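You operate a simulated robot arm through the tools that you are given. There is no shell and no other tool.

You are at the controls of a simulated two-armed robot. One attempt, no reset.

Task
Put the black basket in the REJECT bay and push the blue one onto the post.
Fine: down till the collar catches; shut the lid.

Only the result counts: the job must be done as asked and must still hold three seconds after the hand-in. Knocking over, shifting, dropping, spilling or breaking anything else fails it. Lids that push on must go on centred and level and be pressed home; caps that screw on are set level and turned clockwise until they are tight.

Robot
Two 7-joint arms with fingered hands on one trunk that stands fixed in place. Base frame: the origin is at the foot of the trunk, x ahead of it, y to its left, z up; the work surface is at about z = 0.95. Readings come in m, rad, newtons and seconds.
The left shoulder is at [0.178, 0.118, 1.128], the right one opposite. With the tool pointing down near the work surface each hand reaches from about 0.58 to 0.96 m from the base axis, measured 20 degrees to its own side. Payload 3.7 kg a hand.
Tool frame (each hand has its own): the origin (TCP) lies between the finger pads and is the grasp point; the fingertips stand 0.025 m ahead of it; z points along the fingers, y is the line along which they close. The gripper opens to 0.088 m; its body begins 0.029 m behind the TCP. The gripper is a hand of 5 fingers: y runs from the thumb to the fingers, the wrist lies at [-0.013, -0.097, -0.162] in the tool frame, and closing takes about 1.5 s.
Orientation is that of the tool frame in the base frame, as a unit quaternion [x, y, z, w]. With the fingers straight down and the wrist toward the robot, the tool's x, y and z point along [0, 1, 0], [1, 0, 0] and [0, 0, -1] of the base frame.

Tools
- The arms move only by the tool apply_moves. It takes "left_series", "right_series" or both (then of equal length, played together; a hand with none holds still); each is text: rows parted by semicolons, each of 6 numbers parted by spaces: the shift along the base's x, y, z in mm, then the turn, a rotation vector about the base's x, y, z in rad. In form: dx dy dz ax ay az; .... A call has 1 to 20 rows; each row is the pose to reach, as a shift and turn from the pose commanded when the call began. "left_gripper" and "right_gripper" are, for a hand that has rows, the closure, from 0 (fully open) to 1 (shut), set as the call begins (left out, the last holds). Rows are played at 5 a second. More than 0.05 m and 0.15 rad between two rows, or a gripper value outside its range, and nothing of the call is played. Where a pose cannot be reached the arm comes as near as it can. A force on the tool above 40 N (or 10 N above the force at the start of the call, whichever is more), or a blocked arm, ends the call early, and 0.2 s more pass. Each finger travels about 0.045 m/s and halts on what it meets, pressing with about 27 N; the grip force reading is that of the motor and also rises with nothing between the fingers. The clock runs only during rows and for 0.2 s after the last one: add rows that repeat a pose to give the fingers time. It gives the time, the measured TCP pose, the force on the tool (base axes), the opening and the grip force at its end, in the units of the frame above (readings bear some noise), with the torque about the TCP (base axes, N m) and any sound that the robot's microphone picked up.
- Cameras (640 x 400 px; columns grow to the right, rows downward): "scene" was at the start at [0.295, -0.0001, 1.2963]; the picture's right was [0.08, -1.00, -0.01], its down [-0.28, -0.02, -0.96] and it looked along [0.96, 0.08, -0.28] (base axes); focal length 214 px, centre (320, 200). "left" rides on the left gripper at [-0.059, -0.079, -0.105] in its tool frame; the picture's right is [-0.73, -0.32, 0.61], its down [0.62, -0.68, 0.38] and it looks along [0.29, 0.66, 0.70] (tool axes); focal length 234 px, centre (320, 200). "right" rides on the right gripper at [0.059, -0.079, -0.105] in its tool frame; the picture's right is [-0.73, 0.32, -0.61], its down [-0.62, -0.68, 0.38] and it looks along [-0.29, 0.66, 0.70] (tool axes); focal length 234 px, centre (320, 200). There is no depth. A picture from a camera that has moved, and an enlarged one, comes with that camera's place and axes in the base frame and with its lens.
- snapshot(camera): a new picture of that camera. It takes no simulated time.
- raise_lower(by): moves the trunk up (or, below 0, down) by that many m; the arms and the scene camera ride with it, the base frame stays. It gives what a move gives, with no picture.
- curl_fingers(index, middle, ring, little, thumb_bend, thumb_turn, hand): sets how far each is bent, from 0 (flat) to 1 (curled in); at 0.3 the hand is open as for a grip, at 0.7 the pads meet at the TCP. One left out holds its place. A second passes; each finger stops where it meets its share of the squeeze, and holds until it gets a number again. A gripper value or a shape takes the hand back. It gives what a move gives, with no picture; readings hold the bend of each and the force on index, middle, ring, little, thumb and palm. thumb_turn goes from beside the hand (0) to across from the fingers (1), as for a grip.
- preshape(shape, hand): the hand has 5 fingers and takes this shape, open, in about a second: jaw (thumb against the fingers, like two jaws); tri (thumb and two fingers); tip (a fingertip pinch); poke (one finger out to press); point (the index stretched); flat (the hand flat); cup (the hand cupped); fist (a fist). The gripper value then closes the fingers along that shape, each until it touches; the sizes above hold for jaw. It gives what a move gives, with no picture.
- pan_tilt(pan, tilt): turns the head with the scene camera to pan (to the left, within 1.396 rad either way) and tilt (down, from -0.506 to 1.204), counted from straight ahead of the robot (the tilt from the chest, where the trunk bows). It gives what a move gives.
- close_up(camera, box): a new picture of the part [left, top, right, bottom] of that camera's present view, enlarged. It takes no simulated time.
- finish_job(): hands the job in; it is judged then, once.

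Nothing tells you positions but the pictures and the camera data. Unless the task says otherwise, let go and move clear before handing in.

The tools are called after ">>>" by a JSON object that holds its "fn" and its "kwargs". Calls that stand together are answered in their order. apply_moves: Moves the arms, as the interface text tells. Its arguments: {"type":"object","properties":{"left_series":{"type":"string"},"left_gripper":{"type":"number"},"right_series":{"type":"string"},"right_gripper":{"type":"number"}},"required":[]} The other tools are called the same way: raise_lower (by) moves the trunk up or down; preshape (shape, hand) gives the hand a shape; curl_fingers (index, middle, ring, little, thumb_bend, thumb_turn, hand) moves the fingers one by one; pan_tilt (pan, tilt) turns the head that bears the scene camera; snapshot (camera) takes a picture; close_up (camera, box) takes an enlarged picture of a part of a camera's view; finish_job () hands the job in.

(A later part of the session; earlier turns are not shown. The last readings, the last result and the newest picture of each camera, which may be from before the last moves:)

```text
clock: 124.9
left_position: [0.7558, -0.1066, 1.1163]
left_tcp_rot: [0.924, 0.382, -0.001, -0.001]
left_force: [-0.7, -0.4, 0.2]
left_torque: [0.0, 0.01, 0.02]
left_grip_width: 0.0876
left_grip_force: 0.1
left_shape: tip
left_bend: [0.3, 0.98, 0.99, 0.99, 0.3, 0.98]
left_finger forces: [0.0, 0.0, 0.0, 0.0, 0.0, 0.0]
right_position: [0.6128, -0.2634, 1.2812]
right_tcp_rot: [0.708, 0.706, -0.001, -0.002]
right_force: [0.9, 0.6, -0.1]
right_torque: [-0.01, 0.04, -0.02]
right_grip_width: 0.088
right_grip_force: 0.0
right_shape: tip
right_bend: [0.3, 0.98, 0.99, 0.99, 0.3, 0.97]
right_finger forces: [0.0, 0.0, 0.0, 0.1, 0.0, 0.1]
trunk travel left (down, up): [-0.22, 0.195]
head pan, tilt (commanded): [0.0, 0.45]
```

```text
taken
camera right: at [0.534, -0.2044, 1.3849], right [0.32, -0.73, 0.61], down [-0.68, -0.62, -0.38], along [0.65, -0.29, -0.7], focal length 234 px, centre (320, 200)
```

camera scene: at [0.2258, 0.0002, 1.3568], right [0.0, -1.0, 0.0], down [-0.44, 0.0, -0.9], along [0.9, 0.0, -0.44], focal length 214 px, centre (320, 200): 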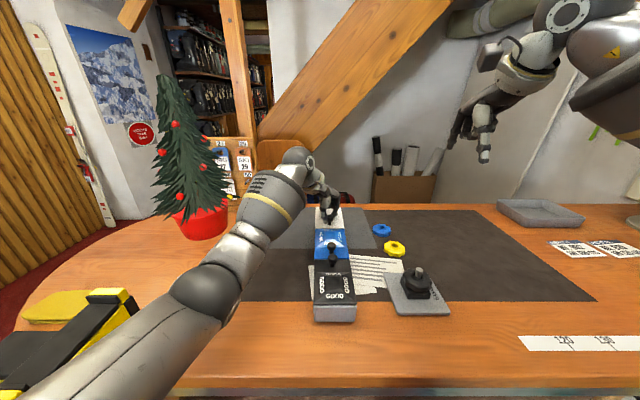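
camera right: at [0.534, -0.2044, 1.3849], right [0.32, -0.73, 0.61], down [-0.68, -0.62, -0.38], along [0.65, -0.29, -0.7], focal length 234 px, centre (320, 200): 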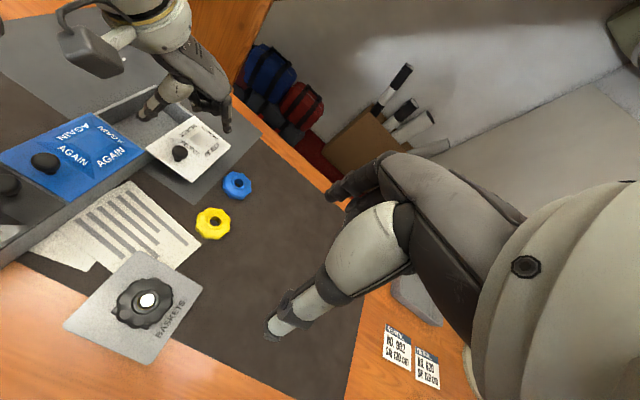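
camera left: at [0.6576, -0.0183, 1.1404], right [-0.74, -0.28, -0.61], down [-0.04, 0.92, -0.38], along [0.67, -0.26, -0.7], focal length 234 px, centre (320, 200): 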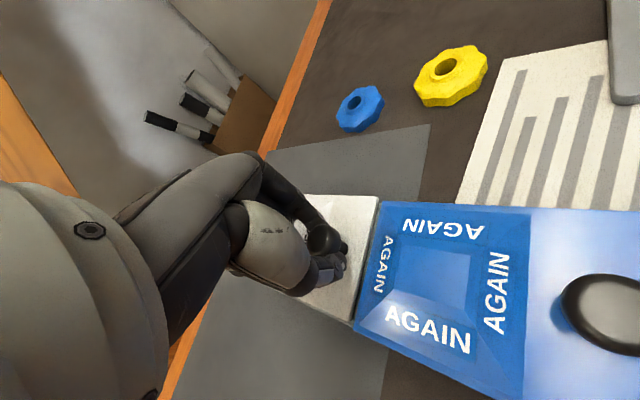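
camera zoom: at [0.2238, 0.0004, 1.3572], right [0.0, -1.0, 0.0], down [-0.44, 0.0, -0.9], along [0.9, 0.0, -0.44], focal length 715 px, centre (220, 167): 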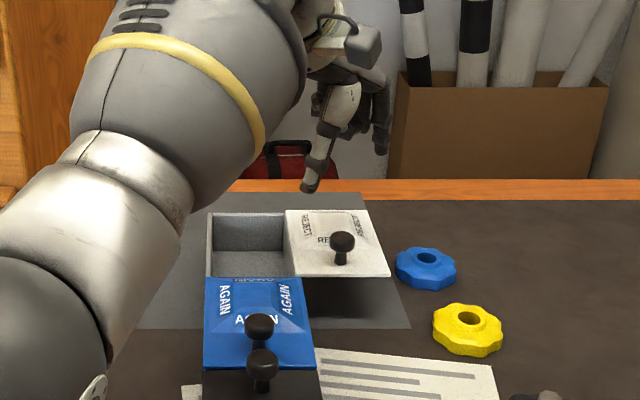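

The lid stays open by itself and the bay (about 100 x 74 mm, centred near (0.80, -0.029)) is fully exposed. I'll retract the left hand along its earlier path to home.

>>> {"fn": "apply_moves", "kwargs": {"left_series": "-5 5 20 0 0 0; -10 15 40 0 0 0; -20 30 60 0 0 0.05; -35 50 80 0 0 0.11; -50 70 100 0 0 0.18; -65 90 120 0 0 0.25; -80 110 140 0 0 0.32; -95 130 160 0 0 0.39; -110 150 180 0 0 0.46; -125 170 200 0 0 0.53; -140 190 220 0 0 0.6; -155 210 240 0 0 0.66; -170 230 255 0 0 0.72; -185 250 270 0 0 0.76; -200 270 285 0 0 0.78; -220 285 300 0 0 0.785; -220 285 300 0 0 0.785"}}

>>> {"fn": "preshape", "kwargs": {"shape": "jaw", "hand": "right"}}

>>> {"fn": "snapshot", "kwargs": {"camera": "scene"}}

>>> {"fn": "snapshot", "kwargs": {"camera": "right"}}

```text
clock: 128.5
left_position: [0.5337, 0.1804, 1.4148]
left_tcp_rot: [0.708, 0.706, 0.0, 0.0]
left_force: [0.7, -0.5, -0.1]
left_torque: [0.01, -0.01, 0.02]
left_grip_width: 0.0878
left_grip_force: 0.1
left_shape: tip
left_bend: [0.3, 0.98, 0.99, 0.99, 0.3, 0.98]
left_finger forces: [0.2, 0.1, 0.0, 0.0, 0.0, 0.1]
right_position: [0.6132, -0.2647, 1.2799]
right_tcp_rot: [0.708, 0.706, -0.001, -0.002]
right_force: [0.5, -0.9, -1.1]
right_torque: [0.0, 0.01, -0.01]
right_grip_width: 0.0878
right_grip_force: 0.1
right_shape: tip
right_bend: [0.3, 0.98, 0.99, 0.99, 0.3, 0.97]
right_finger forces: [0.1, 0.0, 0.1, 0.1, 0.0, 0.0]
trunk travel left (down, up): [-0.22, 0.195]
head pan, tilt (commanded): [0.0, 0.45]
```

```text
clock: 129.4
left_position: [0.5332, 0.1807, 1.4163]
left_tcp_rot: [0.708, 0.706, 0.001, -0.001]
left_force: [-0.1, 0.6, 0.1]
left_torque: [0.0, 0.0, 0.01]
left_grip_width: 0.0878
left_grip_force: 0.2
left_shape: tip
left_bend: [0.3, 0.98, 0.99, 0.99, 0.3, 0.98]
left_finger forces: [0.0, 0.0, 0.0, 0.0, 0.0, 0.0]
right_position: [0.6114, -0.2627, 1.2817]
right_tcp_rot: [0.709, 0.705, 0.0, -0.002]
right_force: [-0.4, 1.2, -0.3]
right_torque: [0.0, 0.0, 0.04]
right_grip_width: 0.0878
right_grip_force: 0.1
right_shape: jaw
right_bend: [0.3, 0.3, 0.3, 0.3, 0.3, 0.97]
right_finger forces: [0.0, 0.0, 0.1, 0.0, 0.0, 0.1]
trunk travel left (down, up): [-0.22, 0.195]
head pan, tilt (commanded): [0.0, 0.45]
```

```text
taken
camera scene: at [0.2236, 0.0003, 1.3573], right [0.0, -1.0, 0.0], down [-0.44, 0.0, -0.9], along [0.9, 0.0, -0.44], focal length 214 px, centre (320, 200)
```

scene: 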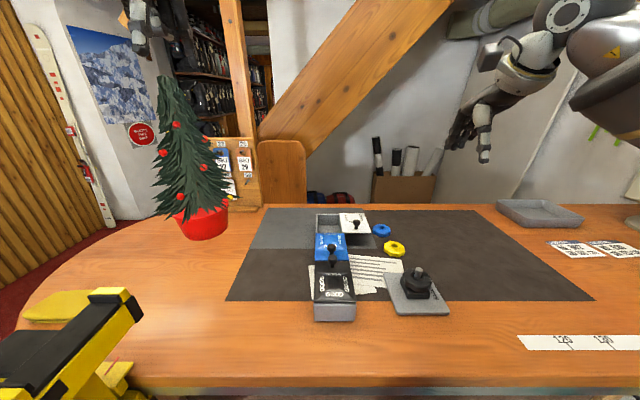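

```text
taken
camera right: at [0.5339, -0.2045, 1.3851], right [0.32, -0.73, 0.61], down [-0.68, -0.62, -0.38], along [0.65, -0.29, -0.7], focal length 234 px, centre (320, 200)
```

right: 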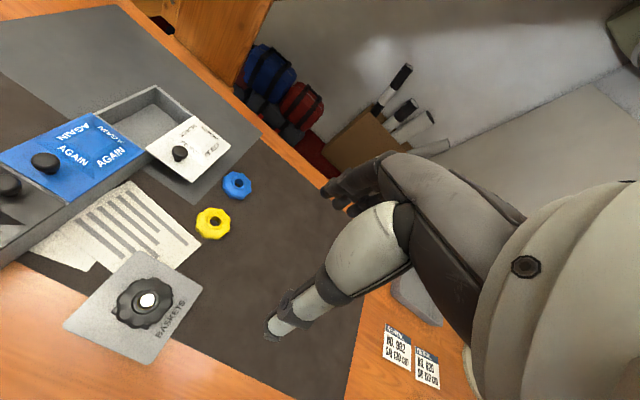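

Left hand is home and the view is clear. Now the black basket: close-ups of the post from both cameras to refine its position.

>>> {"fn": "close_up", "kwargs": {"camera": "scene", "box": [380, 255, 460, 325]}}

>>> {"fn": "close_up", "kwargs": {"camera": "right", "box": [60, 240, 210, 370]}}

>>> {"fn": "snapshot", "kwargs": {"camera": "left"}}

```text
5.71 times, centred on (420, 290) of scene
camera zoom: at [0.2236, 0.0003, 1.3573], right [0.0, -1.0, 0.0], down [-0.44, 0.0, -0.9], along [0.9, 0.0, -0.44], focal length 1226 px, centre (-251, -314)
```

zoom: 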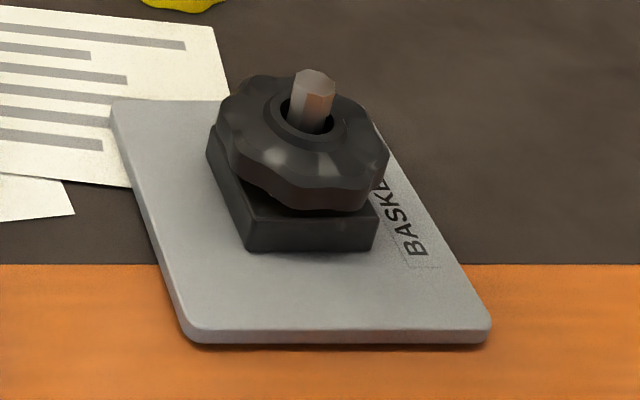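

```text
3.08 times, centred on (135, 305) of right
camera zoom: at [0.5339, -0.2045, 1.3851], right [0.32, -0.73, 0.61], down [-0.68, -0.62, -0.38], along [0.65, -0.29, -0.7], focal length 720 px, centre (889, -123)
```

zoom: 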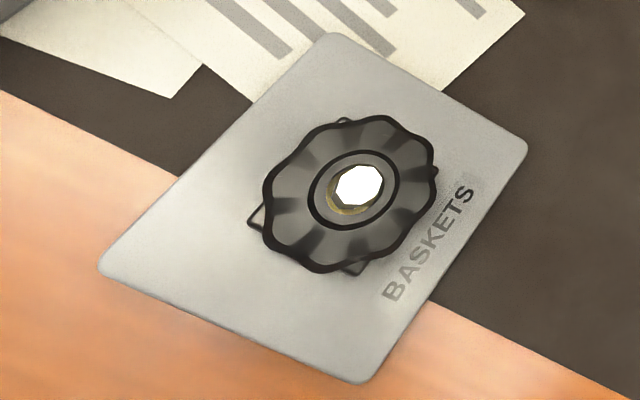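

```text
taken
camera left: at [0.4544, 0.1201, 1.5211], right [-0.32, -0.72, -0.61], down [-0.68, 0.63, -0.38], along [0.66, 0.29, -0.7], focal length 234 px, centre (320, 200)
```

left: 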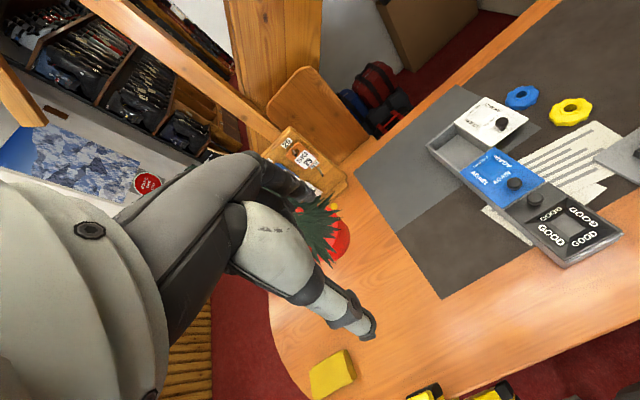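

Triangulating both views: the pin is essentially vertical at (0.569, -0.210) with its top at z ≈ 1.03, the black basket's collar top is at 1.007, and the table sits near z ≈ 0.958. I'll bring the open right hand above it.

>>> {"fn": "apply_moves", "kwargs": {"right_series": "-5 6 -20 0 0 0; -10 12 -40 0 0 0; -15 18 -60 0 0 0; -20 24 -80 0 0 0; -25 30 -100 0 0 0; -30 36 -120 0 0 0; -35 42 -140 0 0 0; -39 48 -160 0 0 0; -42 53 -180 0 0 0; -42 53 -190 0 0 0; -42 53 -190 0 0 0"}}

>>> {"fn": "snapshot", "kwargs": {"camera": "scene"}}

>>> {"fn": "snapshot", "kwargs": {"camera": "right"}}

>>> {"fn": "close_up", "kwargs": {"camera": "scene", "box": [370, 210, 470, 320]}}

```text
clock: 131.8
left_position: [0.5341, 0.181, 1.4161]
left_tcp_rot: [0.707, 0.707, 0.001, 0.0]
left_force: [0.2, 1.1, -0.1]
left_torque: [-0.02, 0.01, 0.0]
left_grip_width: 0.0878
left_grip_force: 0.0
left_shape: tip
left_bend: [0.3, 0.98, 0.99, 0.99, 0.3, 0.98]
left_finger forces: [0.1, 0.0, 0.1, 0.0, 0.0, 0.0]
right_position: [0.571, -0.2097, 1.0909]
right_tcp_rot: [0.709, 0.705, -0.001, 0.0]
right_force: [0.0, 0.1, 0.4]
right_torque: [0.02, 0.0, 0.03]
right_grip_width: 0.0877
right_grip_force: 0.1
right_shape: jaw
right_bend: [0.3, 0.3, 0.3, 0.3, 0.3, 0.97]
right_finger forces: [0.0, 0.0, 0.1, 0.1, 0.0, 0.0]
trunk travel left (down, up): [-0.22, 0.195]
head pan, tilt (commanded): [0.0, 0.45]
```

```text
taken
camera scene: at [0.2235, 0.0004, 1.3573], right [0.0, -1.0, 0.0], down [-0.44, 0.0, -0.9], along [0.9, 0.0, -0.44], focal length 214 px, centre (320, 200)
```

scene: 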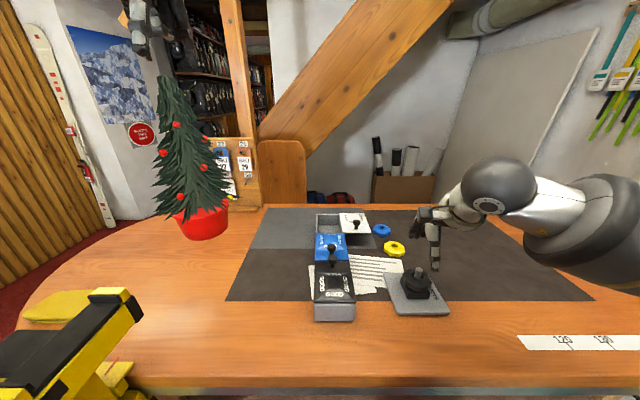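

```text
taken
camera right: at [0.4922, -0.1499, 1.1955], right [0.32, -0.73, 0.61], down [-0.68, -0.62, -0.38], along [0.65, -0.29, -0.7], focal length 234 px, centre (320, 200)
```

right: 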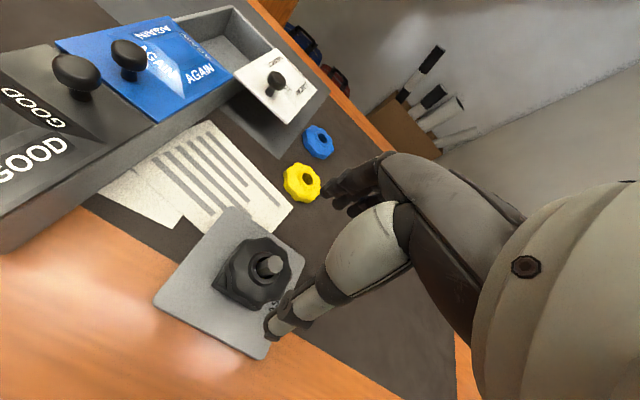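

```text
3.64 times, centred on (420, 265) of scene
camera zoom: at [0.2235, 0.0004, 1.3573], right [0.0, -1.0, 0.0], down [-0.44, 0.0, -0.9], along [0.9, 0.0, -0.44], focal length 780 px, centre (-44, -36)
```

zoom: 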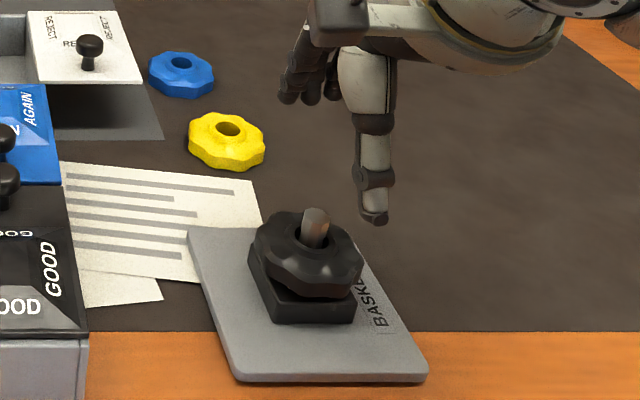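

The hand is centred within a couple of millimetres. Descending to just above the rim, then checking.

>>> {"fn": "apply_moves", "kwargs": {"right_series": "-1 0 -10 0 0 0; -2 0 -20 0 0 0; -2 0 -30 0 0 0; -2 0 -40 0 0 0; -2 0 -50 0 0 0; -2 0 -60 0 0 0; -2 0 -60 0 0 0"}}

>>> {"fn": "snapshot", "kwargs": {"camera": "right"}}

>>> {"fn": "close_up", "kwargs": {"camera": "scene", "box": [380, 230, 470, 320]}}

```text
clock: 133.4
left_position: [0.5345, 0.1796, 1.4166]
left_tcp_rot: [0.708, 0.706, 0.001, -0.001]
left_force: [-0.5, -0.1, 0.4]
left_torque: [0.0, 0.02, -0.01]
left_grip_width: 0.0877
left_grip_force: 0.1
left_shape: tip
left_bend: [0.3, 0.98, 0.99, 0.99, 0.3, 0.98]
left_finger forces: [0.0, 0.0, 0.0, 0.0, 0.0, 0.0]
right_position: [0.5696, -0.2102, 1.0303]
right_tcp_rot: [0.708, 0.706, -0.001, -0.001]
right_force: [0.6, 0.0, -0.6]
right_torque: [0.0, -0.01, 0.02]
right_grip_width: 0.088
right_grip_force: 0.0
right_shape: jaw
right_bend: [0.3, 0.3, 0.3, 0.3, 0.3, 0.97]
right_finger forces: [0.0, 0.1, 0.0, 0.1, 0.1, 0.0]
trunk travel left (down, up): [-0.22, 0.195]
head pan, tilt (commanded): [0.0, 0.45]
```

```text
taken
camera right: at [0.4906, -0.1503, 1.1351], right [0.32, -0.73, 0.61], down [-0.68, -0.62, -0.38], along [0.65, -0.29, -0.7], focal length 234 px, centre (320, 200)
```

right: 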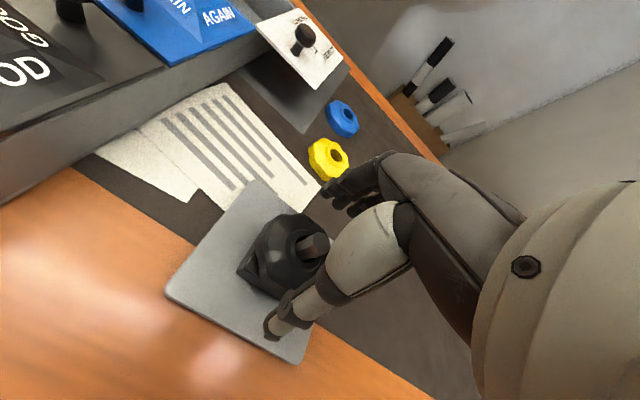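

```text
4.44 times, centred on (425, 275) of scene
camera zoom: at [0.2234, 0.0004, 1.3573], right [0.0, -1.0, 0.0], down [-0.44, 0.0, -0.9], along [0.9, 0.0, -0.44], focal length 953 px, centre (-147, -133)
```

zoom: 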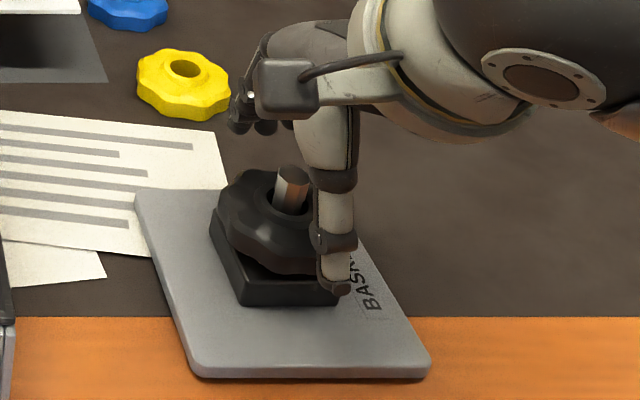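

Thumb and fingers straddle the basket correctly. Lowering to grip height and closing.

>>> {"fn": "apply_moves", "kwargs": {"right_series": "0 0 -6 0 0 0; 0 0 -12 0 0 0; 0 0 -18 0 0 0; 0 0 -24 0 0 0; 0 0 -24 0 0 0"}}

>>> {"fn": "close_up", "kwargs": {"camera": "right", "box": [160, 150, 400, 370]}}

>>> {"fn": "close_up", "kwargs": {"camera": "scene", "box": [380, 230, 470, 320]}}

```text
clock: 134.6
left_position: [0.5336, 0.1802, 1.4153]
left_tcp_rot: [0.707, 0.707, 0.0, 0.0]
left_force: [1.1, 0.5, 0.0]
left_torque: [-0.01, 0.0, -0.01]
left_grip_width: 0.0876
left_grip_force: 0.2
left_shape: tip
left_bend: [0.3, 0.98, 0.99, 0.99, 0.3, 0.98]
left_finger forces: [0.0, 0.0, 0.0, 0.1, 0.1, 0.0]
right_position: [0.5683, -0.2116, 1.0072]
right_tcp_rot: [0.708, 0.706, 0.0, -0.001]
right_force: [0.8, 0.1, -0.6]
right_torque: [-0.01, 0.0, -0.04]
right_grip_width: 0.0877
right_grip_force: 0.1
right_shape: jaw
right_bend: [0.3, 0.3, 0.3, 0.3, 0.3, 0.97]
right_finger forces: [0.1, 0.1, 0.0, 0.0, 0.1, 0.0]
trunk travel left (down, up): [-0.22, 0.195]
head pan, tilt (commanded): [0.0, 0.45]
```

```text
1.82 times, centred on (280, 260) of right
camera zoom: at [0.4896, -0.1512, 1.1113], right [0.32, -0.73, 0.61], down [-0.68, -0.62, -0.38], along [0.65, -0.29, -0.7], focal length 426 px, centre (393, 91)
```

zoom: 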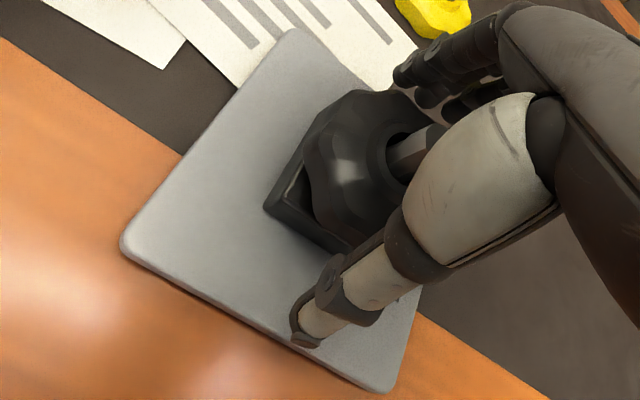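

```text
4.44 times, centred on (425, 275) of scene
camera zoom: at [0.2234, 0.0004, 1.3573], right [0.0, -1.0, 0.0], down [-0.44, 0.0, -0.9], along [0.9, 0.0, -0.44], focal length 953 px, centre (-147, -133)
```

zoom: 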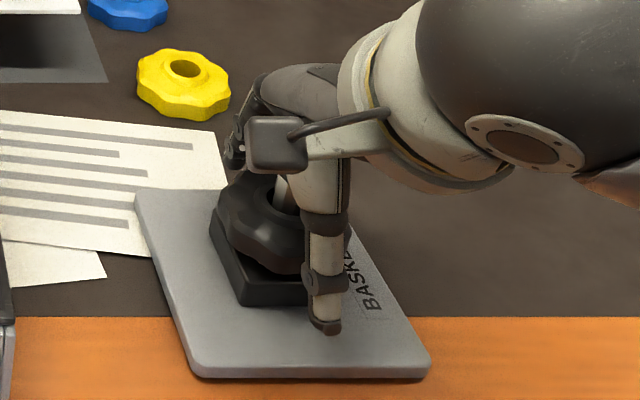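

No contact on the way down. Closing the right hand on the rim.

>>> {"fn": "apply_moves", "kwargs": {"right_series": "0 0 0 0 0 0; 0 0 0 0 0 0; 0 0 0 0 0 0; 0 0 0 0 0 0; 0 0 0 0 0 0; 0 0 0 0 0 0; 0 0 0 0 0 0; 0 0 0 0 0 0", "right_gripper": 1.0}}

>>> {"fn": "close_up", "kwargs": {"camera": "right", "box": [160, 150, 400, 370]}}

>>> {"fn": "close_up", "kwargs": {"camera": "scene", "box": [380, 230, 470, 320]}}

```text
clock: 136.4
left_position: [0.535, 0.1815, 1.4163]
left_tcp_rot: [0.708, 0.707, 0.001, -0.002]
left_force: [0.1, -0.1, 0.0]
left_torque: [-0.03, 0.03, -0.05]
left_grip_width: 0.0875
left_grip_force: 0.1
left_shape: tip
left_bend: [0.3, 0.98, 0.99, 0.99, 0.3, 0.98]
left_finger forces: [0.0, 0.1, 0.1, 0.0, 0.0, 0.1]
right_position: [0.5678, -0.2104, 1.0087]
right_tcp_rot: [0.709, 0.705, 0.0, -0.001]
right_force: [0.0, -0.2, -0.6]
right_torque: [-0.02, 0.0, 0.05]
right_grip_width: 0.053
right_grip_force: 27.0
right_shape: jaw
right_bend: [0.29, 0.41, 0.44, 0.42, 0.64, 1.0]
right_finger forces: [14.1, 7.7, 2.2, 0.1, 23.8, 0.1]
trunk travel left (down, up): [-0.22, 0.195]
head pan, tilt (commanded): [0.0, 0.45]
```

```text
1.82 times, centred on (280, 260) of right
camera zoom: at [0.4897, -0.1512, 1.1114], right [0.32, -0.73, 0.61], down [-0.68, -0.62, -0.38], along [0.65, -0.29, -0.7], focal length 426 px, centre (393, 91)
```

zoom: 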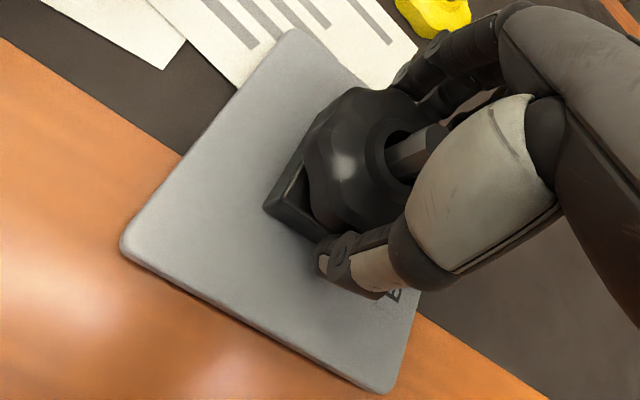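

```text
4.44 times, centred on (425, 275) of scene
camera zoom: at [0.2236, 0.0003, 1.3573], right [0.0, -1.0, 0.0], down [-0.44, 0.0, -0.9], along [0.9, 0.0, -0.44], focal length 953 px, centre (-147, -133)
```

zoom: 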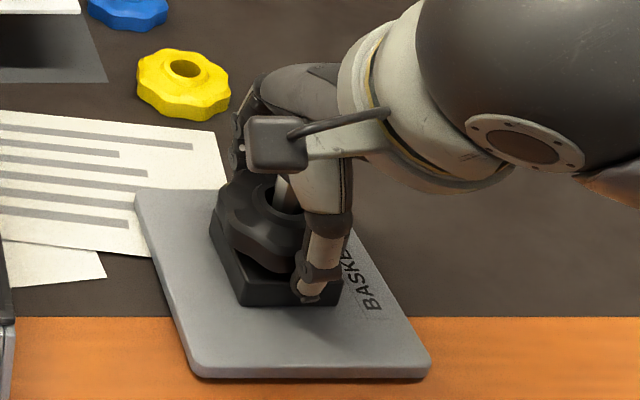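

The thumb has hooked the rim and the fingers hold the far side, with balanced forces of about 24 N. Lifting slowly straight up off the pin.

>>> {"fn": "apply_moves", "kwargs": {"right_series": "0 0 3 0 0 0; 0 0 6 0 0 0; 0 0 9 0 0 0; 0 0 12 0 0 0; 0 0 15 0 0 0; 0 0 15 0 0 0"}}

>>> {"fn": "close_up", "kwargs": {"camera": "scene", "box": [380, 230, 470, 320]}}

>>> {"fn": "close_up", "kwargs": {"camera": "right", "box": [160, 150, 400, 370]}}

```text
clock: 137.8
left_position: [0.534, 0.1797, 1.4164]
left_tcp_rot: [0.708, 0.706, 0.0, -0.001]
left_force: [-0.4, 0.4, 0.3]
left_torque: [0.03, 0.03, -0.01]
left_grip_width: 0.0879
left_grip_force: 0.0
left_shape: tip
left_bend: [0.3, 0.98, 0.99, 0.99, 0.3, 0.98]
left_finger forces: [0.0, 0.1, 0.1, 0.1, 0.0, 0.0]
right_position: [0.5681, -0.2121, 1.0231]
right_tcp_rot: [0.709, 0.705, 0.0, -0.001]
right_force: [1.1, -0.4, -0.1]
right_torque: [-0.03, -0.01, -0.01]
right_grip_width: 0.0526
right_grip_force: 26.8
right_shape: jaw
right_bend: [0.29, 0.41, 0.44, 0.42, 0.64, 1.0]
right_finger forces: [14.1, 7.7, 2.2, 0.0, 23.8, 0.1]
trunk travel left (down, up): [-0.22, 0.195]
head pan, tilt (commanded): [0.0, 0.45]
```

```text
4.44 times, centred on (425, 275) of scene
camera zoom: at [0.2236, 0.0003, 1.3573], right [0.0, -1.0, 0.0], down [-0.44, 0.0, -0.9], along [0.9, 0.0, -0.44], focal length 953 px, centre (-147, -133)
```

zoom: 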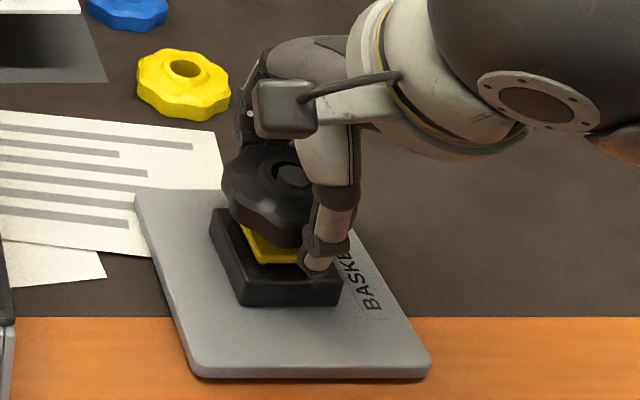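

```text
1.82 times, centred on (280, 260) of right
camera zoom: at [0.4904, -0.1516, 1.1267], right [0.32, -0.73, 0.61], down [-0.68, -0.62, -0.38], along [0.65, -0.29, -0.7], focal length 426 px, centre (393, 91)
```

zoom: 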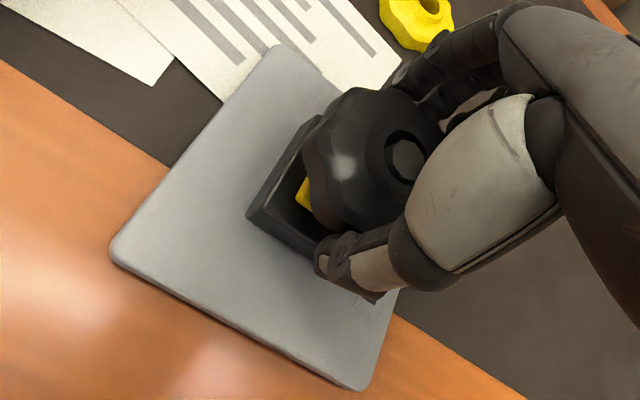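

The basket comes up freely (a yellow seat shows inside the block). Lifting the rest of the way clear of the pin.

>>> {"fn": "apply_moves", "kwargs": {"right_series": "0 0 8 0 0 0; 0 0 16 0 0 0; 0 0 24 0 0 0; 0 0 32 0 0 0; 0 0 40 0 0 0; 0 0 50 0 0 0; 0 0 60 0 0 0; 0 0 70 0 0 0; 0 0 80 0 0 0; 0 0 80 0 0 0"}}

>>> {"fn": "close_up", "kwargs": {"camera": "scene", "box": [370, 200, 480, 320]}}

>>> {"fn": "snapshot", "kwargs": {"camera": "right"}}

```text
clock: 140.0
left_position: [0.5337, 0.1797, 1.416]
left_tcp_rot: [0.708, 0.707, 0.001, -0.001]
left_force: [0.3, -0.2, -0.5]
left_torque: [0.02, 0.0, 0.02]
left_grip_width: 0.0879
left_grip_force: 0.0
left_shape: tip
left_bend: [0.3, 0.98, 0.99, 0.99, 0.3, 0.98]
left_finger forces: [0.0, 0.1, 0.0, 0.0, 0.1, 0.0]
right_position: [0.5685, -0.2112, 1.1019]
right_tcp_rot: [0.708, 0.706, 0.001, -0.001]
right_force: [0.5, -0.4, -0.9]
right_torque: [-0.02, 0.01, 0.01]
right_grip_width: 0.0526
right_grip_force: 26.8
right_shape: jaw
right_bend: [0.29, 0.41, 0.44, 0.42, 0.64, 1.0]
right_finger forces: [14.1, 7.7, 2.2, 0.0, 23.7, 0.0]
trunk travel left (down, up): [-0.22, 0.195]
head pan, tilt (commanded): [0.0, 0.45]
```

```text
3.33 times, centred on (425, 260) of scene
camera zoom: at [0.2237, 0.0003, 1.3573], right [0.0, -1.0, 0.0], down [-0.44, 0.0, -0.9], along [0.9, 0.0, -0.44], focal length 715 px, centre (-30, 0)
```

zoom: 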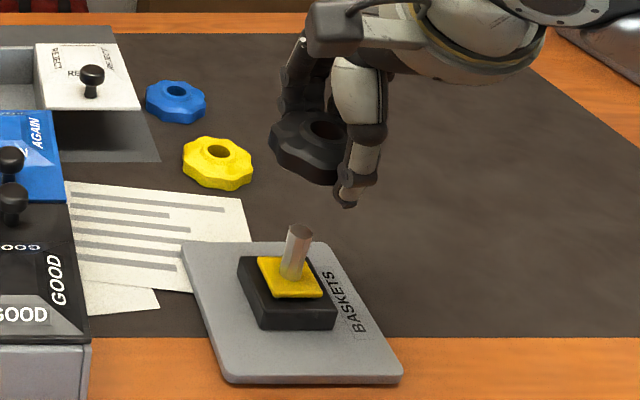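

```text
taken
camera right: at [0.4893, -0.1518, 1.2066], right [0.32, -0.73, 0.61], down [-0.68, -0.62, -0.38], along [0.65, -0.29, -0.7], focal length 234 px, centre (320, 200)
```

right: 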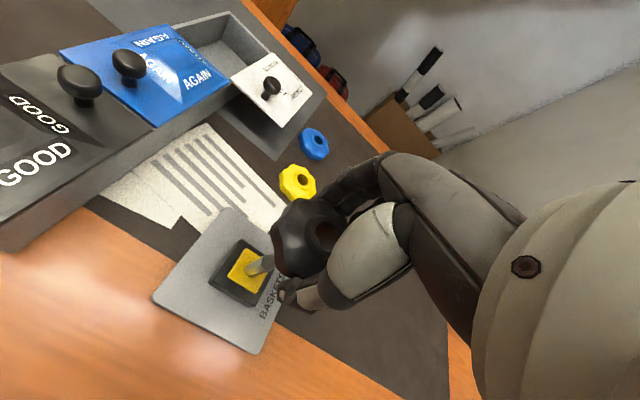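

The black basket is off and held. The post is now bare: a metal pin on a yellow seat. I'll look at it closely for its axis.

>>> {"fn": "close_up", "kwargs": {"camera": "scene", "box": [395, 255, 435, 305]}}

>>> {"fn": "close_up", "kwargs": {"camera": "right", "box": [190, 210, 310, 330]}}

>>> {"fn": "close_up", "kwargs": {"camera": "scene", "box": [395, 200, 455, 270]}}

>>> {"fn": "close_up", "kwargs": {"camera": "left", "box": [560, 100, 640, 180]}}

```text
8.00 times, centred on (415, 280) of scene
camera zoom: at [0.2237, 0.0003, 1.3573], right [0.0, -1.0, 0.0], down [-0.44, 0.0, -0.9], along [0.9, 0.0, -0.44], focal length 1716 px, centre (-440, -440)
```

zoom: 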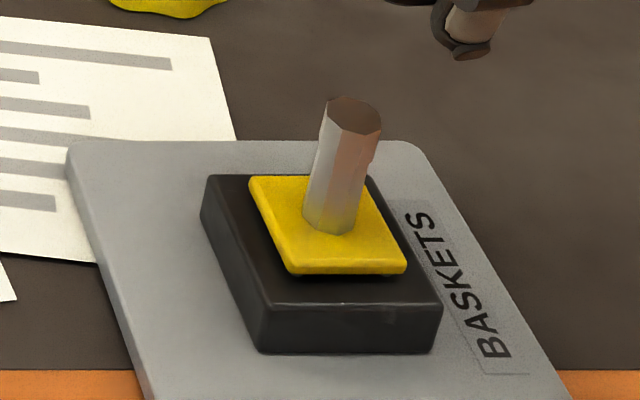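

```text
3.33 times, centred on (250, 270) of right
camera zoom: at [0.4893, -0.1518, 1.2066], right [0.32, -0.73, 0.61], down [-0.68, -0.62, -0.38], along [0.65, -0.29, -0.7], focal length 781 px, centre (553, -33)
```

zoom: 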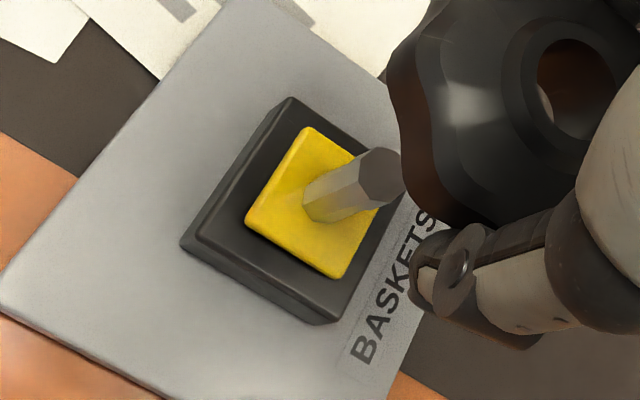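

```text
5.71 times, centred on (425, 235) of scene
camera zoom: at [0.2237, 0.0003, 1.3573], right [0.0, -1.0, 0.0], down [-0.44, 0.0, -0.9], along [0.9, 0.0, -0.44], focal length 1226 px, centre (-280, 0)
```

zoom: 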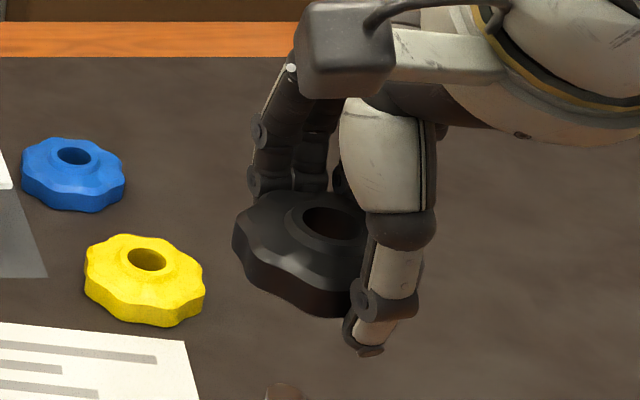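

```text
5.00 times, centred on (600, 140) of left
camera zoom: at [0.4545, 0.1201, 1.5211], right [-0.32, -0.72, -0.61], down [-0.68, 0.63, -0.38], along [0.66, 0.29, -0.7], focal length 1171 px, centre (-1080, 500)
```

zoom: 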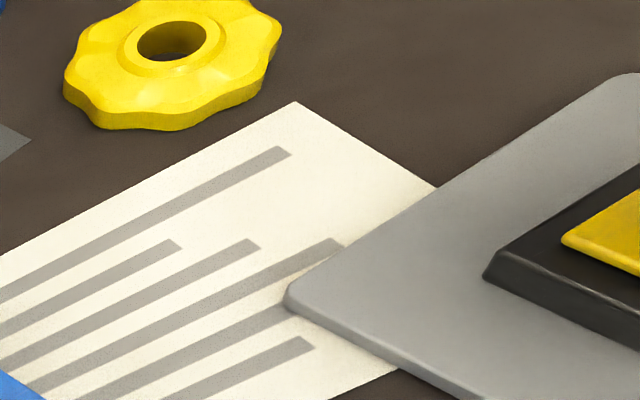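

The pin is vertical at (0.566, -0.209), top at z ≈ 1.03, standing on a yellow seat. Before carrying the basket to the far bay I'll raise the right hand, then lower the trunk 3 cm to keep that arm from stretching straight.

>>> {"fn": "apply_moves", "kwargs": {"right_series": "0 0 10 0 0 0; 0 0 20 0 0 0; 0 0 30 0 0 0; 0 0 40 0 0 0; 0 0 50 0 0 0; 0 0 60 0 0 0; 0 0 60 0 0 0"}}

>>> {"fn": "raise_lower", "kwargs": {"by": -0.03}}

>>> {"fn": "snapshot", "kwargs": {"camera": "scene"}}

```text
clock: 141.6
left_position: [0.5329, 0.1806, 1.415]
left_tcp_rot: [0.708, 0.706, 0.001, 0.0]
left_force: [0.3, 0.8, -0.6]
left_torque: [0.02, -0.02, -0.03]
left_grip_width: 0.0876
left_grip_force: 0.1
left_shape: tip
left_bend: [0.3, 0.98, 0.99, 0.99, 0.3, 0.98]
left_finger forces: [0.0, 0.1, 0.0, 0.1, 0.1, 0.0]
right_position: [0.5686, -0.2119, 1.1622]
right_tcp_rot: [0.709, 0.705, -0.001, -0.001]
right_force: [0.0, 0.5, -0.1]
right_torque: [0.0, 0.02, -0.05]
right_grip_width: 0.0525
right_grip_force: 27.0
right_shape: jaw
right_bend: [0.29, 0.41, 0.44, 0.42, 0.64, 1.0]
right_finger forces: [14.0, 7.8, 2.1, 0.0, 23.8, 0.0]
trunk travel left (down, up): [-0.22, 0.195]
head pan, tilt (commanded): [0.0, 0.45]
```

```text
clock: 142.3
left_position: [0.5332, 0.1784, 1.3896]
left_tcp_rot: [0.708, 0.706, 0.001, 0.001]
left_force: [-0.7, 0.2, 0.4]
left_torque: [-0.03, 0.0, 0.0]
left_grip_width: 0.0878
left_grip_force: 0.1
left_shape: tip
left_bend: [0.3, 0.98, 0.99, 0.99, 0.3, 0.98]
left_finger forces: [0.0, 0.0, 0.1, 0.1, 0.1, 0.0]
right_position: [0.5662, -0.2111, 1.1341]
right_tcp_rot: [0.708, 0.706, 0.001, 0.0]
right_force: [-0.3, -0.9, 0.0]
right_torque: [-0.01, -0.03, -0.03]
right_grip_width: 0.0526
right_grip_force: 26.8
right_shape: jaw
right_bend: [0.29, 0.41, 0.44, 0.42, 0.64, 1.0]
right_finger forces: [14.1, 7.7, 2.0, 0.0, 23.7, 0.1]
trunk travel left (down, up): [-0.19, 0.225]
head pan, tilt (commanded): [0.0, 0.45]
```

```text
taken
camera scene: at [0.2524, 0.0004, 1.3259], right [0.0, -1.0, 0.0], down [-0.43, 0.0, -0.9], along [0.9, 0.0, -0.43], focal length 214 px, centre (320, 200)
```

scene: 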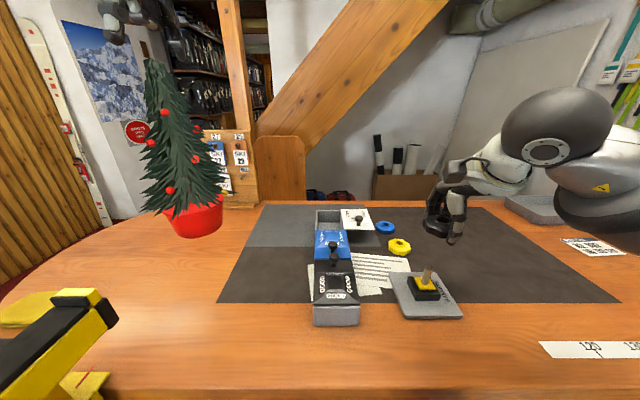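

No lean. Carrying the black basket over to the open bay, staying well above the knobs.

>>> {"fn": "apply_moves", "kwargs": {"right_series": "19 15 0 0 0 0; 38 30 0 0 0 0; 57 45 0 0 0 0; 76 60 0 0 0 0; 95 75 0 0 0 0; 114 90 0 0 0 0; 133 105 0 0 0 0; 152 120 0 0 0 0; 171 135 0 0 0 0; 190 150 0 0 0 0; 209 165 0 0 0 0; 228 180 0 0 0 0; 228 180 0 0 0 0"}}

>>> {"fn": "snapshot", "kwargs": {"camera": "scene"}}

>>> {"fn": "snapshot", "kwargs": {"camera": "right"}}

>>> {"fn": "snapshot", "kwargs": {"camera": "left"}}

```text
clock: 145.1
left_position: [0.5365, 0.1781, 1.3869]
left_tcp_rot: [0.708, 0.706, 0.0, -0.001]
left_force: [0.8, -0.8, 0.1]
left_torque: [-0.01, 0.0, -0.02]
left_grip_width: 0.0878
left_grip_force: 0.2
left_shape: tip
left_bend: [0.3, 0.98, 0.99, 0.99, 0.3, 0.98]
left_finger forces: [0.0, 0.0, 0.1, 0.1, 0.0, 0.1]
right_position: [0.7982, -0.0323, 1.1316]
right_tcp_rot: [0.709, 0.706, 0.0, -0.002]
right_force: [1.0, -0.1, -0.4]
right_torque: [0.0, -0.01, 0.02]
right_grip_width: 0.0527
right_grip_force: 27.0
right_shape: jaw
right_bend: [0.29, 0.41, 0.44, 0.42, 0.64, 1.0]
right_finger forces: [14.0, 7.7, 2.0, 0.1, 23.4, 0.0]
trunk travel left (down, up): [-0.19, 0.225]
head pan, tilt (commanded): [0.0, 0.45]
```

```text
taken
camera scene: at [0.255, 0.0, 1.3251], right [0.0, -1.0, 0.0], down [-0.44, 0.0, -0.9], along [0.9, 0.0, -0.44], focal length 214 px, centre (320, 200)
```

scene: 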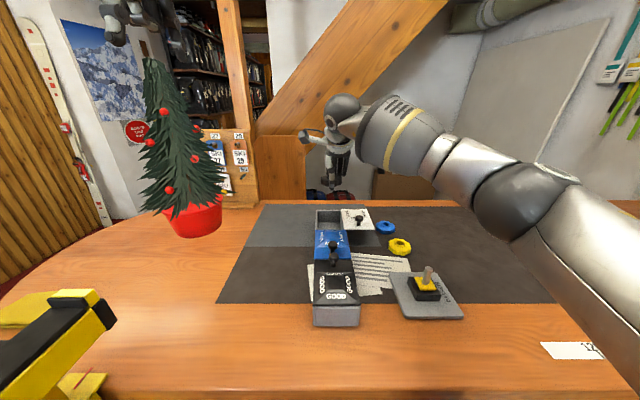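

```text
taken
camera right: at [0.7193, 0.0284, 1.2352], right [0.32, -0.73, 0.61], down [-0.68, -0.62, -0.38], along [0.65, -0.29, -0.7], focal length 234 px, centre (320, 200)
```

right: 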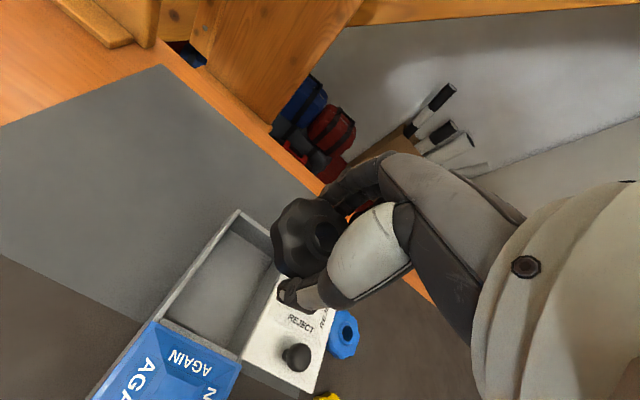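

```text
taken
camera left: at [0.4561, 0.1185, 1.4923], right [-0.32, -0.72, -0.61], down [-0.68, 0.63, -0.38], along [0.66, 0.29, -0.7], focal length 234 px, centre (320, 200)
```

left: 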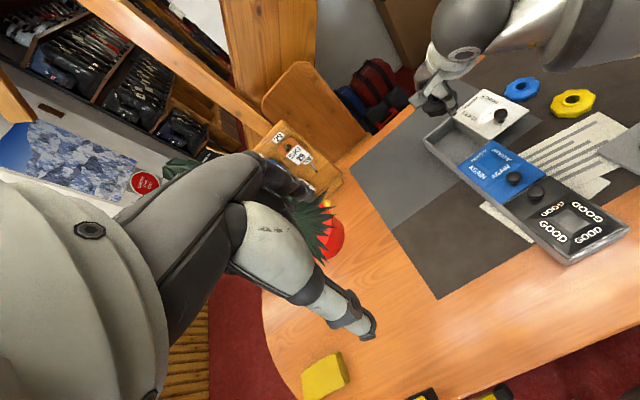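

The hand is over the bay area. I'll zoom in to line the basket up with the bay opening.

>>> {"fn": "close_up", "kwargs": {"camera": "right", "box": [130, 180, 370, 400]}}

>>> {"fn": "close_up", "kwargs": {"camera": "scene", "box": [295, 130, 395, 250]}}

>>> {"fn": "close_up", "kwargs": {"camera": "left", "box": [390, 60, 540, 180]}}

```text
1.82 times, centred on (250, 290) of right
camera zoom: at [0.7193, 0.0284, 1.2352], right [0.32, -0.73, 0.61], down [-0.68, -0.62, -0.38], along [0.65, -0.29, -0.7], focal length 426 px, centre (447, 36)
```

zoom: 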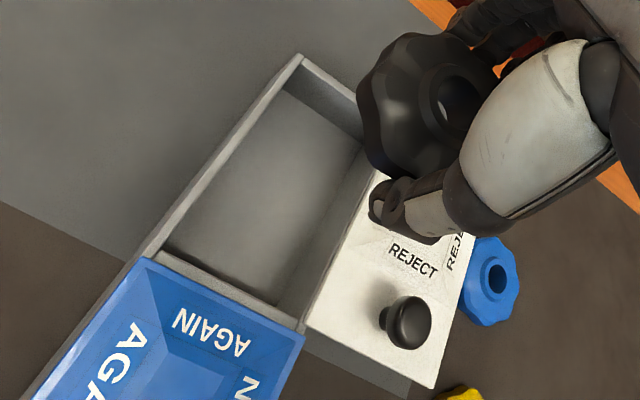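

```text
3.33 times, centred on (345, 190) of scene
camera zoom: at [0.255, 0.0, 1.3251], right [0.0, -1.0, 0.0], down [-0.44, 0.0, -0.9], along [0.9, 0.0, -0.44], focal length 715 px, centre (237, 233)
```

zoom: 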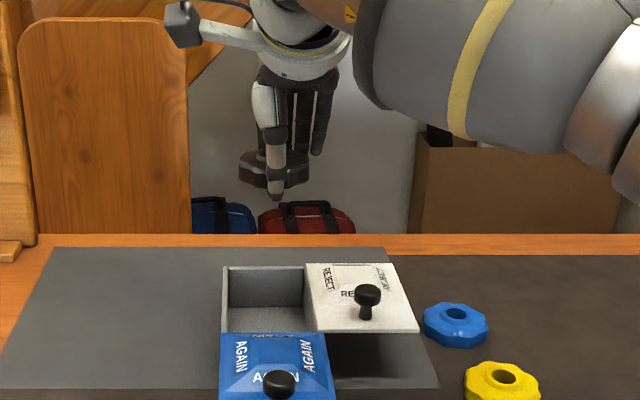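

```text
3.33 times, centred on (465, 120) of left
camera zoom: at [0.4561, 0.1185, 1.4923], right [-0.32, -0.72, -0.61], down [-0.68, 0.63, -0.38], along [0.66, 0.29, -0.7], focal length 781 px, centre (-163, 467)
```

zoom: 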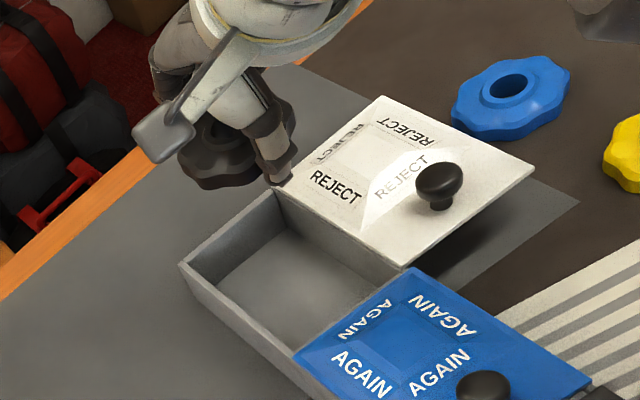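

The basket's centre is right over the bay in y. I'll shift slightly in +x for thumb clearance and lower until the basket is just above the bay mouth.

>>> {"fn": "apply_moves", "kwargs": {"right_series": "1 0 -12 0 0 0; 2 0 -24 0 0 0; 3 0 -36 0 0 0; 4 0 -48 0 0 0; 5 0 -60 0 0 0; 5 0 -72 0 0 0; 5 0 -84 0 0 0; 5 0 -96 0 0 0; 5 0 -105 0 0 0; 5 0 -105 0 0 0; 5 0 -105 0 0 0"}}

>>> {"fn": "close_up", "kwargs": {"camera": "right", "box": [130, 180, 370, 400]}}

>>> {"fn": "close_up", "kwargs": {"camera": "scene", "box": [295, 170, 385, 250]}}

>>> {"fn": "close_up", "kwargs": {"camera": "left", "box": [390, 60, 540, 180]}}

```text
clock: 147.5
left_position: [0.5345, 0.1795, 1.3871]
left_tcp_rot: [0.707, 0.707, 0.0, 0.0]
left_force: [1.0, -0.1, 0.5]
left_torque: [0.01, 0.01, -0.01]
left_grip_width: 0.0876
left_grip_force: 0.2
left_shape: tip
left_bend: [0.3, 0.98, 0.99, 0.99, 0.3, 0.98]
left_finger forces: [0.0, 0.1, 0.0, 0.0, 0.0, 0.1]
right_position: [0.8016, -0.0331, 1.0291]
right_tcp_rot: [0.708, 0.706, -0.001, -0.001]
right_force: [-0.4, 0.1, -0.1]
right_torque: [0.02, 0.04, 0.01]
right_grip_width: 0.0524
right_grip_force: 27.2
right_shape: jaw
right_bend: [0.29, 0.41, 0.44, 0.42, 0.64, 1.0]
right_finger forces: [14.0, 7.7, 2.0, 0.0, 23.3, 0.0]
trunk travel left (down, up): [-0.19, 0.225]
head pan, tilt (commanded): [0.0, 0.45]
```

```text
1.82 times, centred on (250, 290) of right
camera zoom: at [0.7224, 0.0278, 1.1322], right [0.32, -0.73, 0.61], down [-0.68, -0.62, -0.38], along [0.65, -0.29, -0.7], focal length 426 px, centre (447, 36)
```

zoom: 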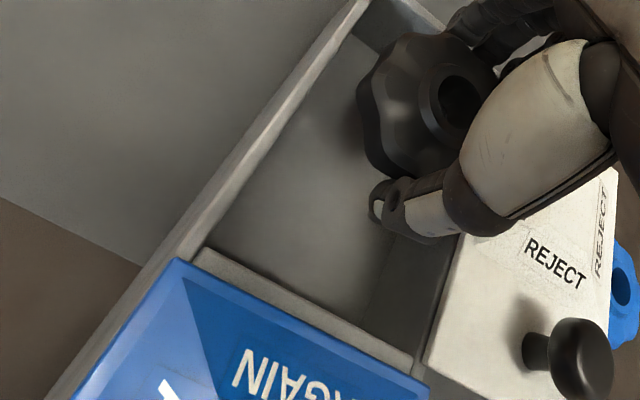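

```text
5.00 times, centred on (340, 210) of scene
camera zoom: at [0.2552, 0.0003, 1.325], right [0.0, -1.0, 0.0], down [-0.44, 0.0, -0.9], along [0.9, 0.0, -0.44], focal length 1072 px, centre (220, 150)
```

zoom: 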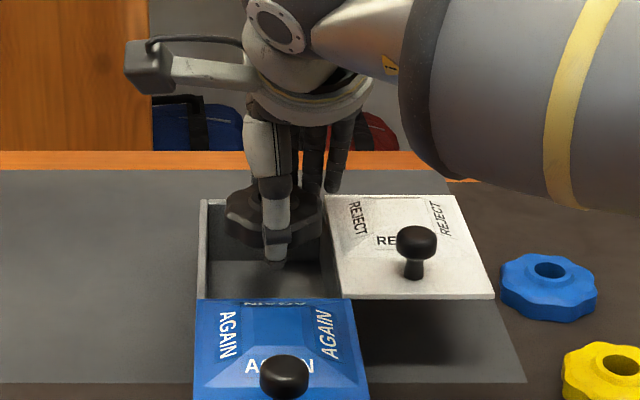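

```text
3.33 times, centred on (465, 120) of left
camera zoom: at [0.4564, 0.1188, 1.4922], right [-0.32, -0.72, -0.61], down [-0.68, 0.63, -0.38], along [0.66, 0.29, -0.7], focal length 781 px, centre (-163, 467)
```

zoom: 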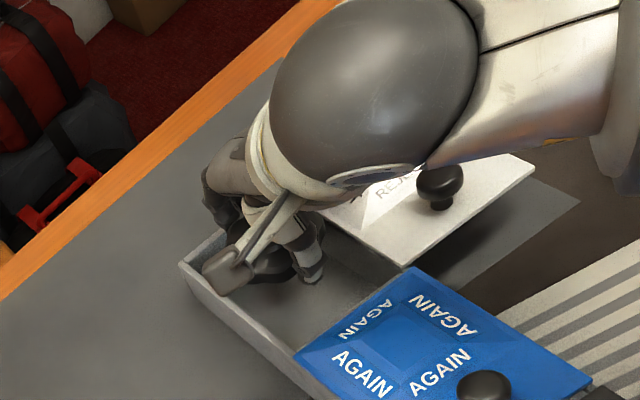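

Basket is about 59 mm across and the bay about 69 mm wide inside, so there's margin; I'll nudge it 2 mm toward the bay's centre, lower a touch more, and release.

>>> {"fn": "apply_moves", "kwargs": {"right_series": "1 1 -3 0 0 0; 1 2 -6 0 0 0; 1 2 -8 0 0 0; 1 2 -8 0 0 0; 1 2 -8 0 0 0"}}

>>> {"fn": "close_up", "kwargs": {"camera": "scene", "box": [305, 190, 365, 245]}}

>>> {"fn": "close_up", "kwargs": {"camera": "right", "box": [130, 180, 370, 400]}}

```text
clock: 148.7
left_position: [0.5364, 0.1793, 1.3869]
left_tcp_rot: [0.707, 0.707, 0.0, 0.0]
left_force: [-0.5, 0.3, -0.5]
left_torque: [-0.02, 0.0, -0.01]
left_grip_width: 0.0879
left_grip_force: 0.0
left_shape: tip
left_bend: [0.3, 0.98, 0.99, 0.99, 0.3, 0.98]
left_finger forces: [0.0, 0.1, 0.0, 0.1, 0.0, 0.0]
right_position: [0.8014, -0.0287, 1.0204]
right_tcp_rot: [0.708, 0.706, 0.0, -0.002]
right_force: [0.0, -0.2, -0.3]
right_torque: [-0.01, 0.06, 0.0]
right_grip_width: 0.0524
right_grip_force: 26.5
right_shape: jaw
right_bend: [0.29, 0.41, 0.44, 0.42, 0.64, 1.0]
right_finger forces: [13.9, 7.7, 1.9, 0.0, 23.3, 0.0]
trunk travel left (down, up): [-0.19, 0.225]
head pan, tilt (commanded): [0.0, 0.45]
```

```text
7.27 times, centred on (335, 218) of scene
camera zoom: at [0.2552, 0.0003, 1.325], right [0.0, -1.0, 0.0], down [-0.44, 0.0, -0.9], along [0.9, 0.0, -0.44], focal length 1560 px, centre (211, 73)
```

zoom: 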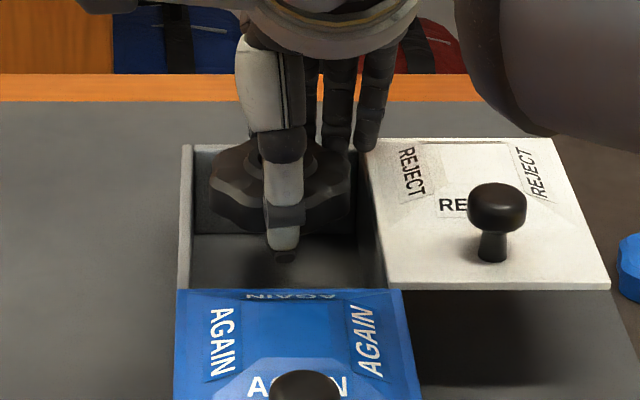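

```text
1.82 times, centred on (250, 290) of right
camera zoom: at [0.7237, 0.031, 1.1238], right [0.32, -0.73, 0.61], down [-0.68, -0.62, -0.38], along [0.65, -0.29, -0.7], focal length 426 px, centre (447, 36)
```

zoom: 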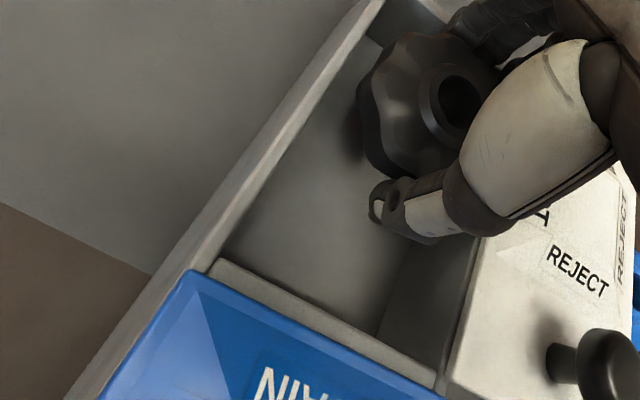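

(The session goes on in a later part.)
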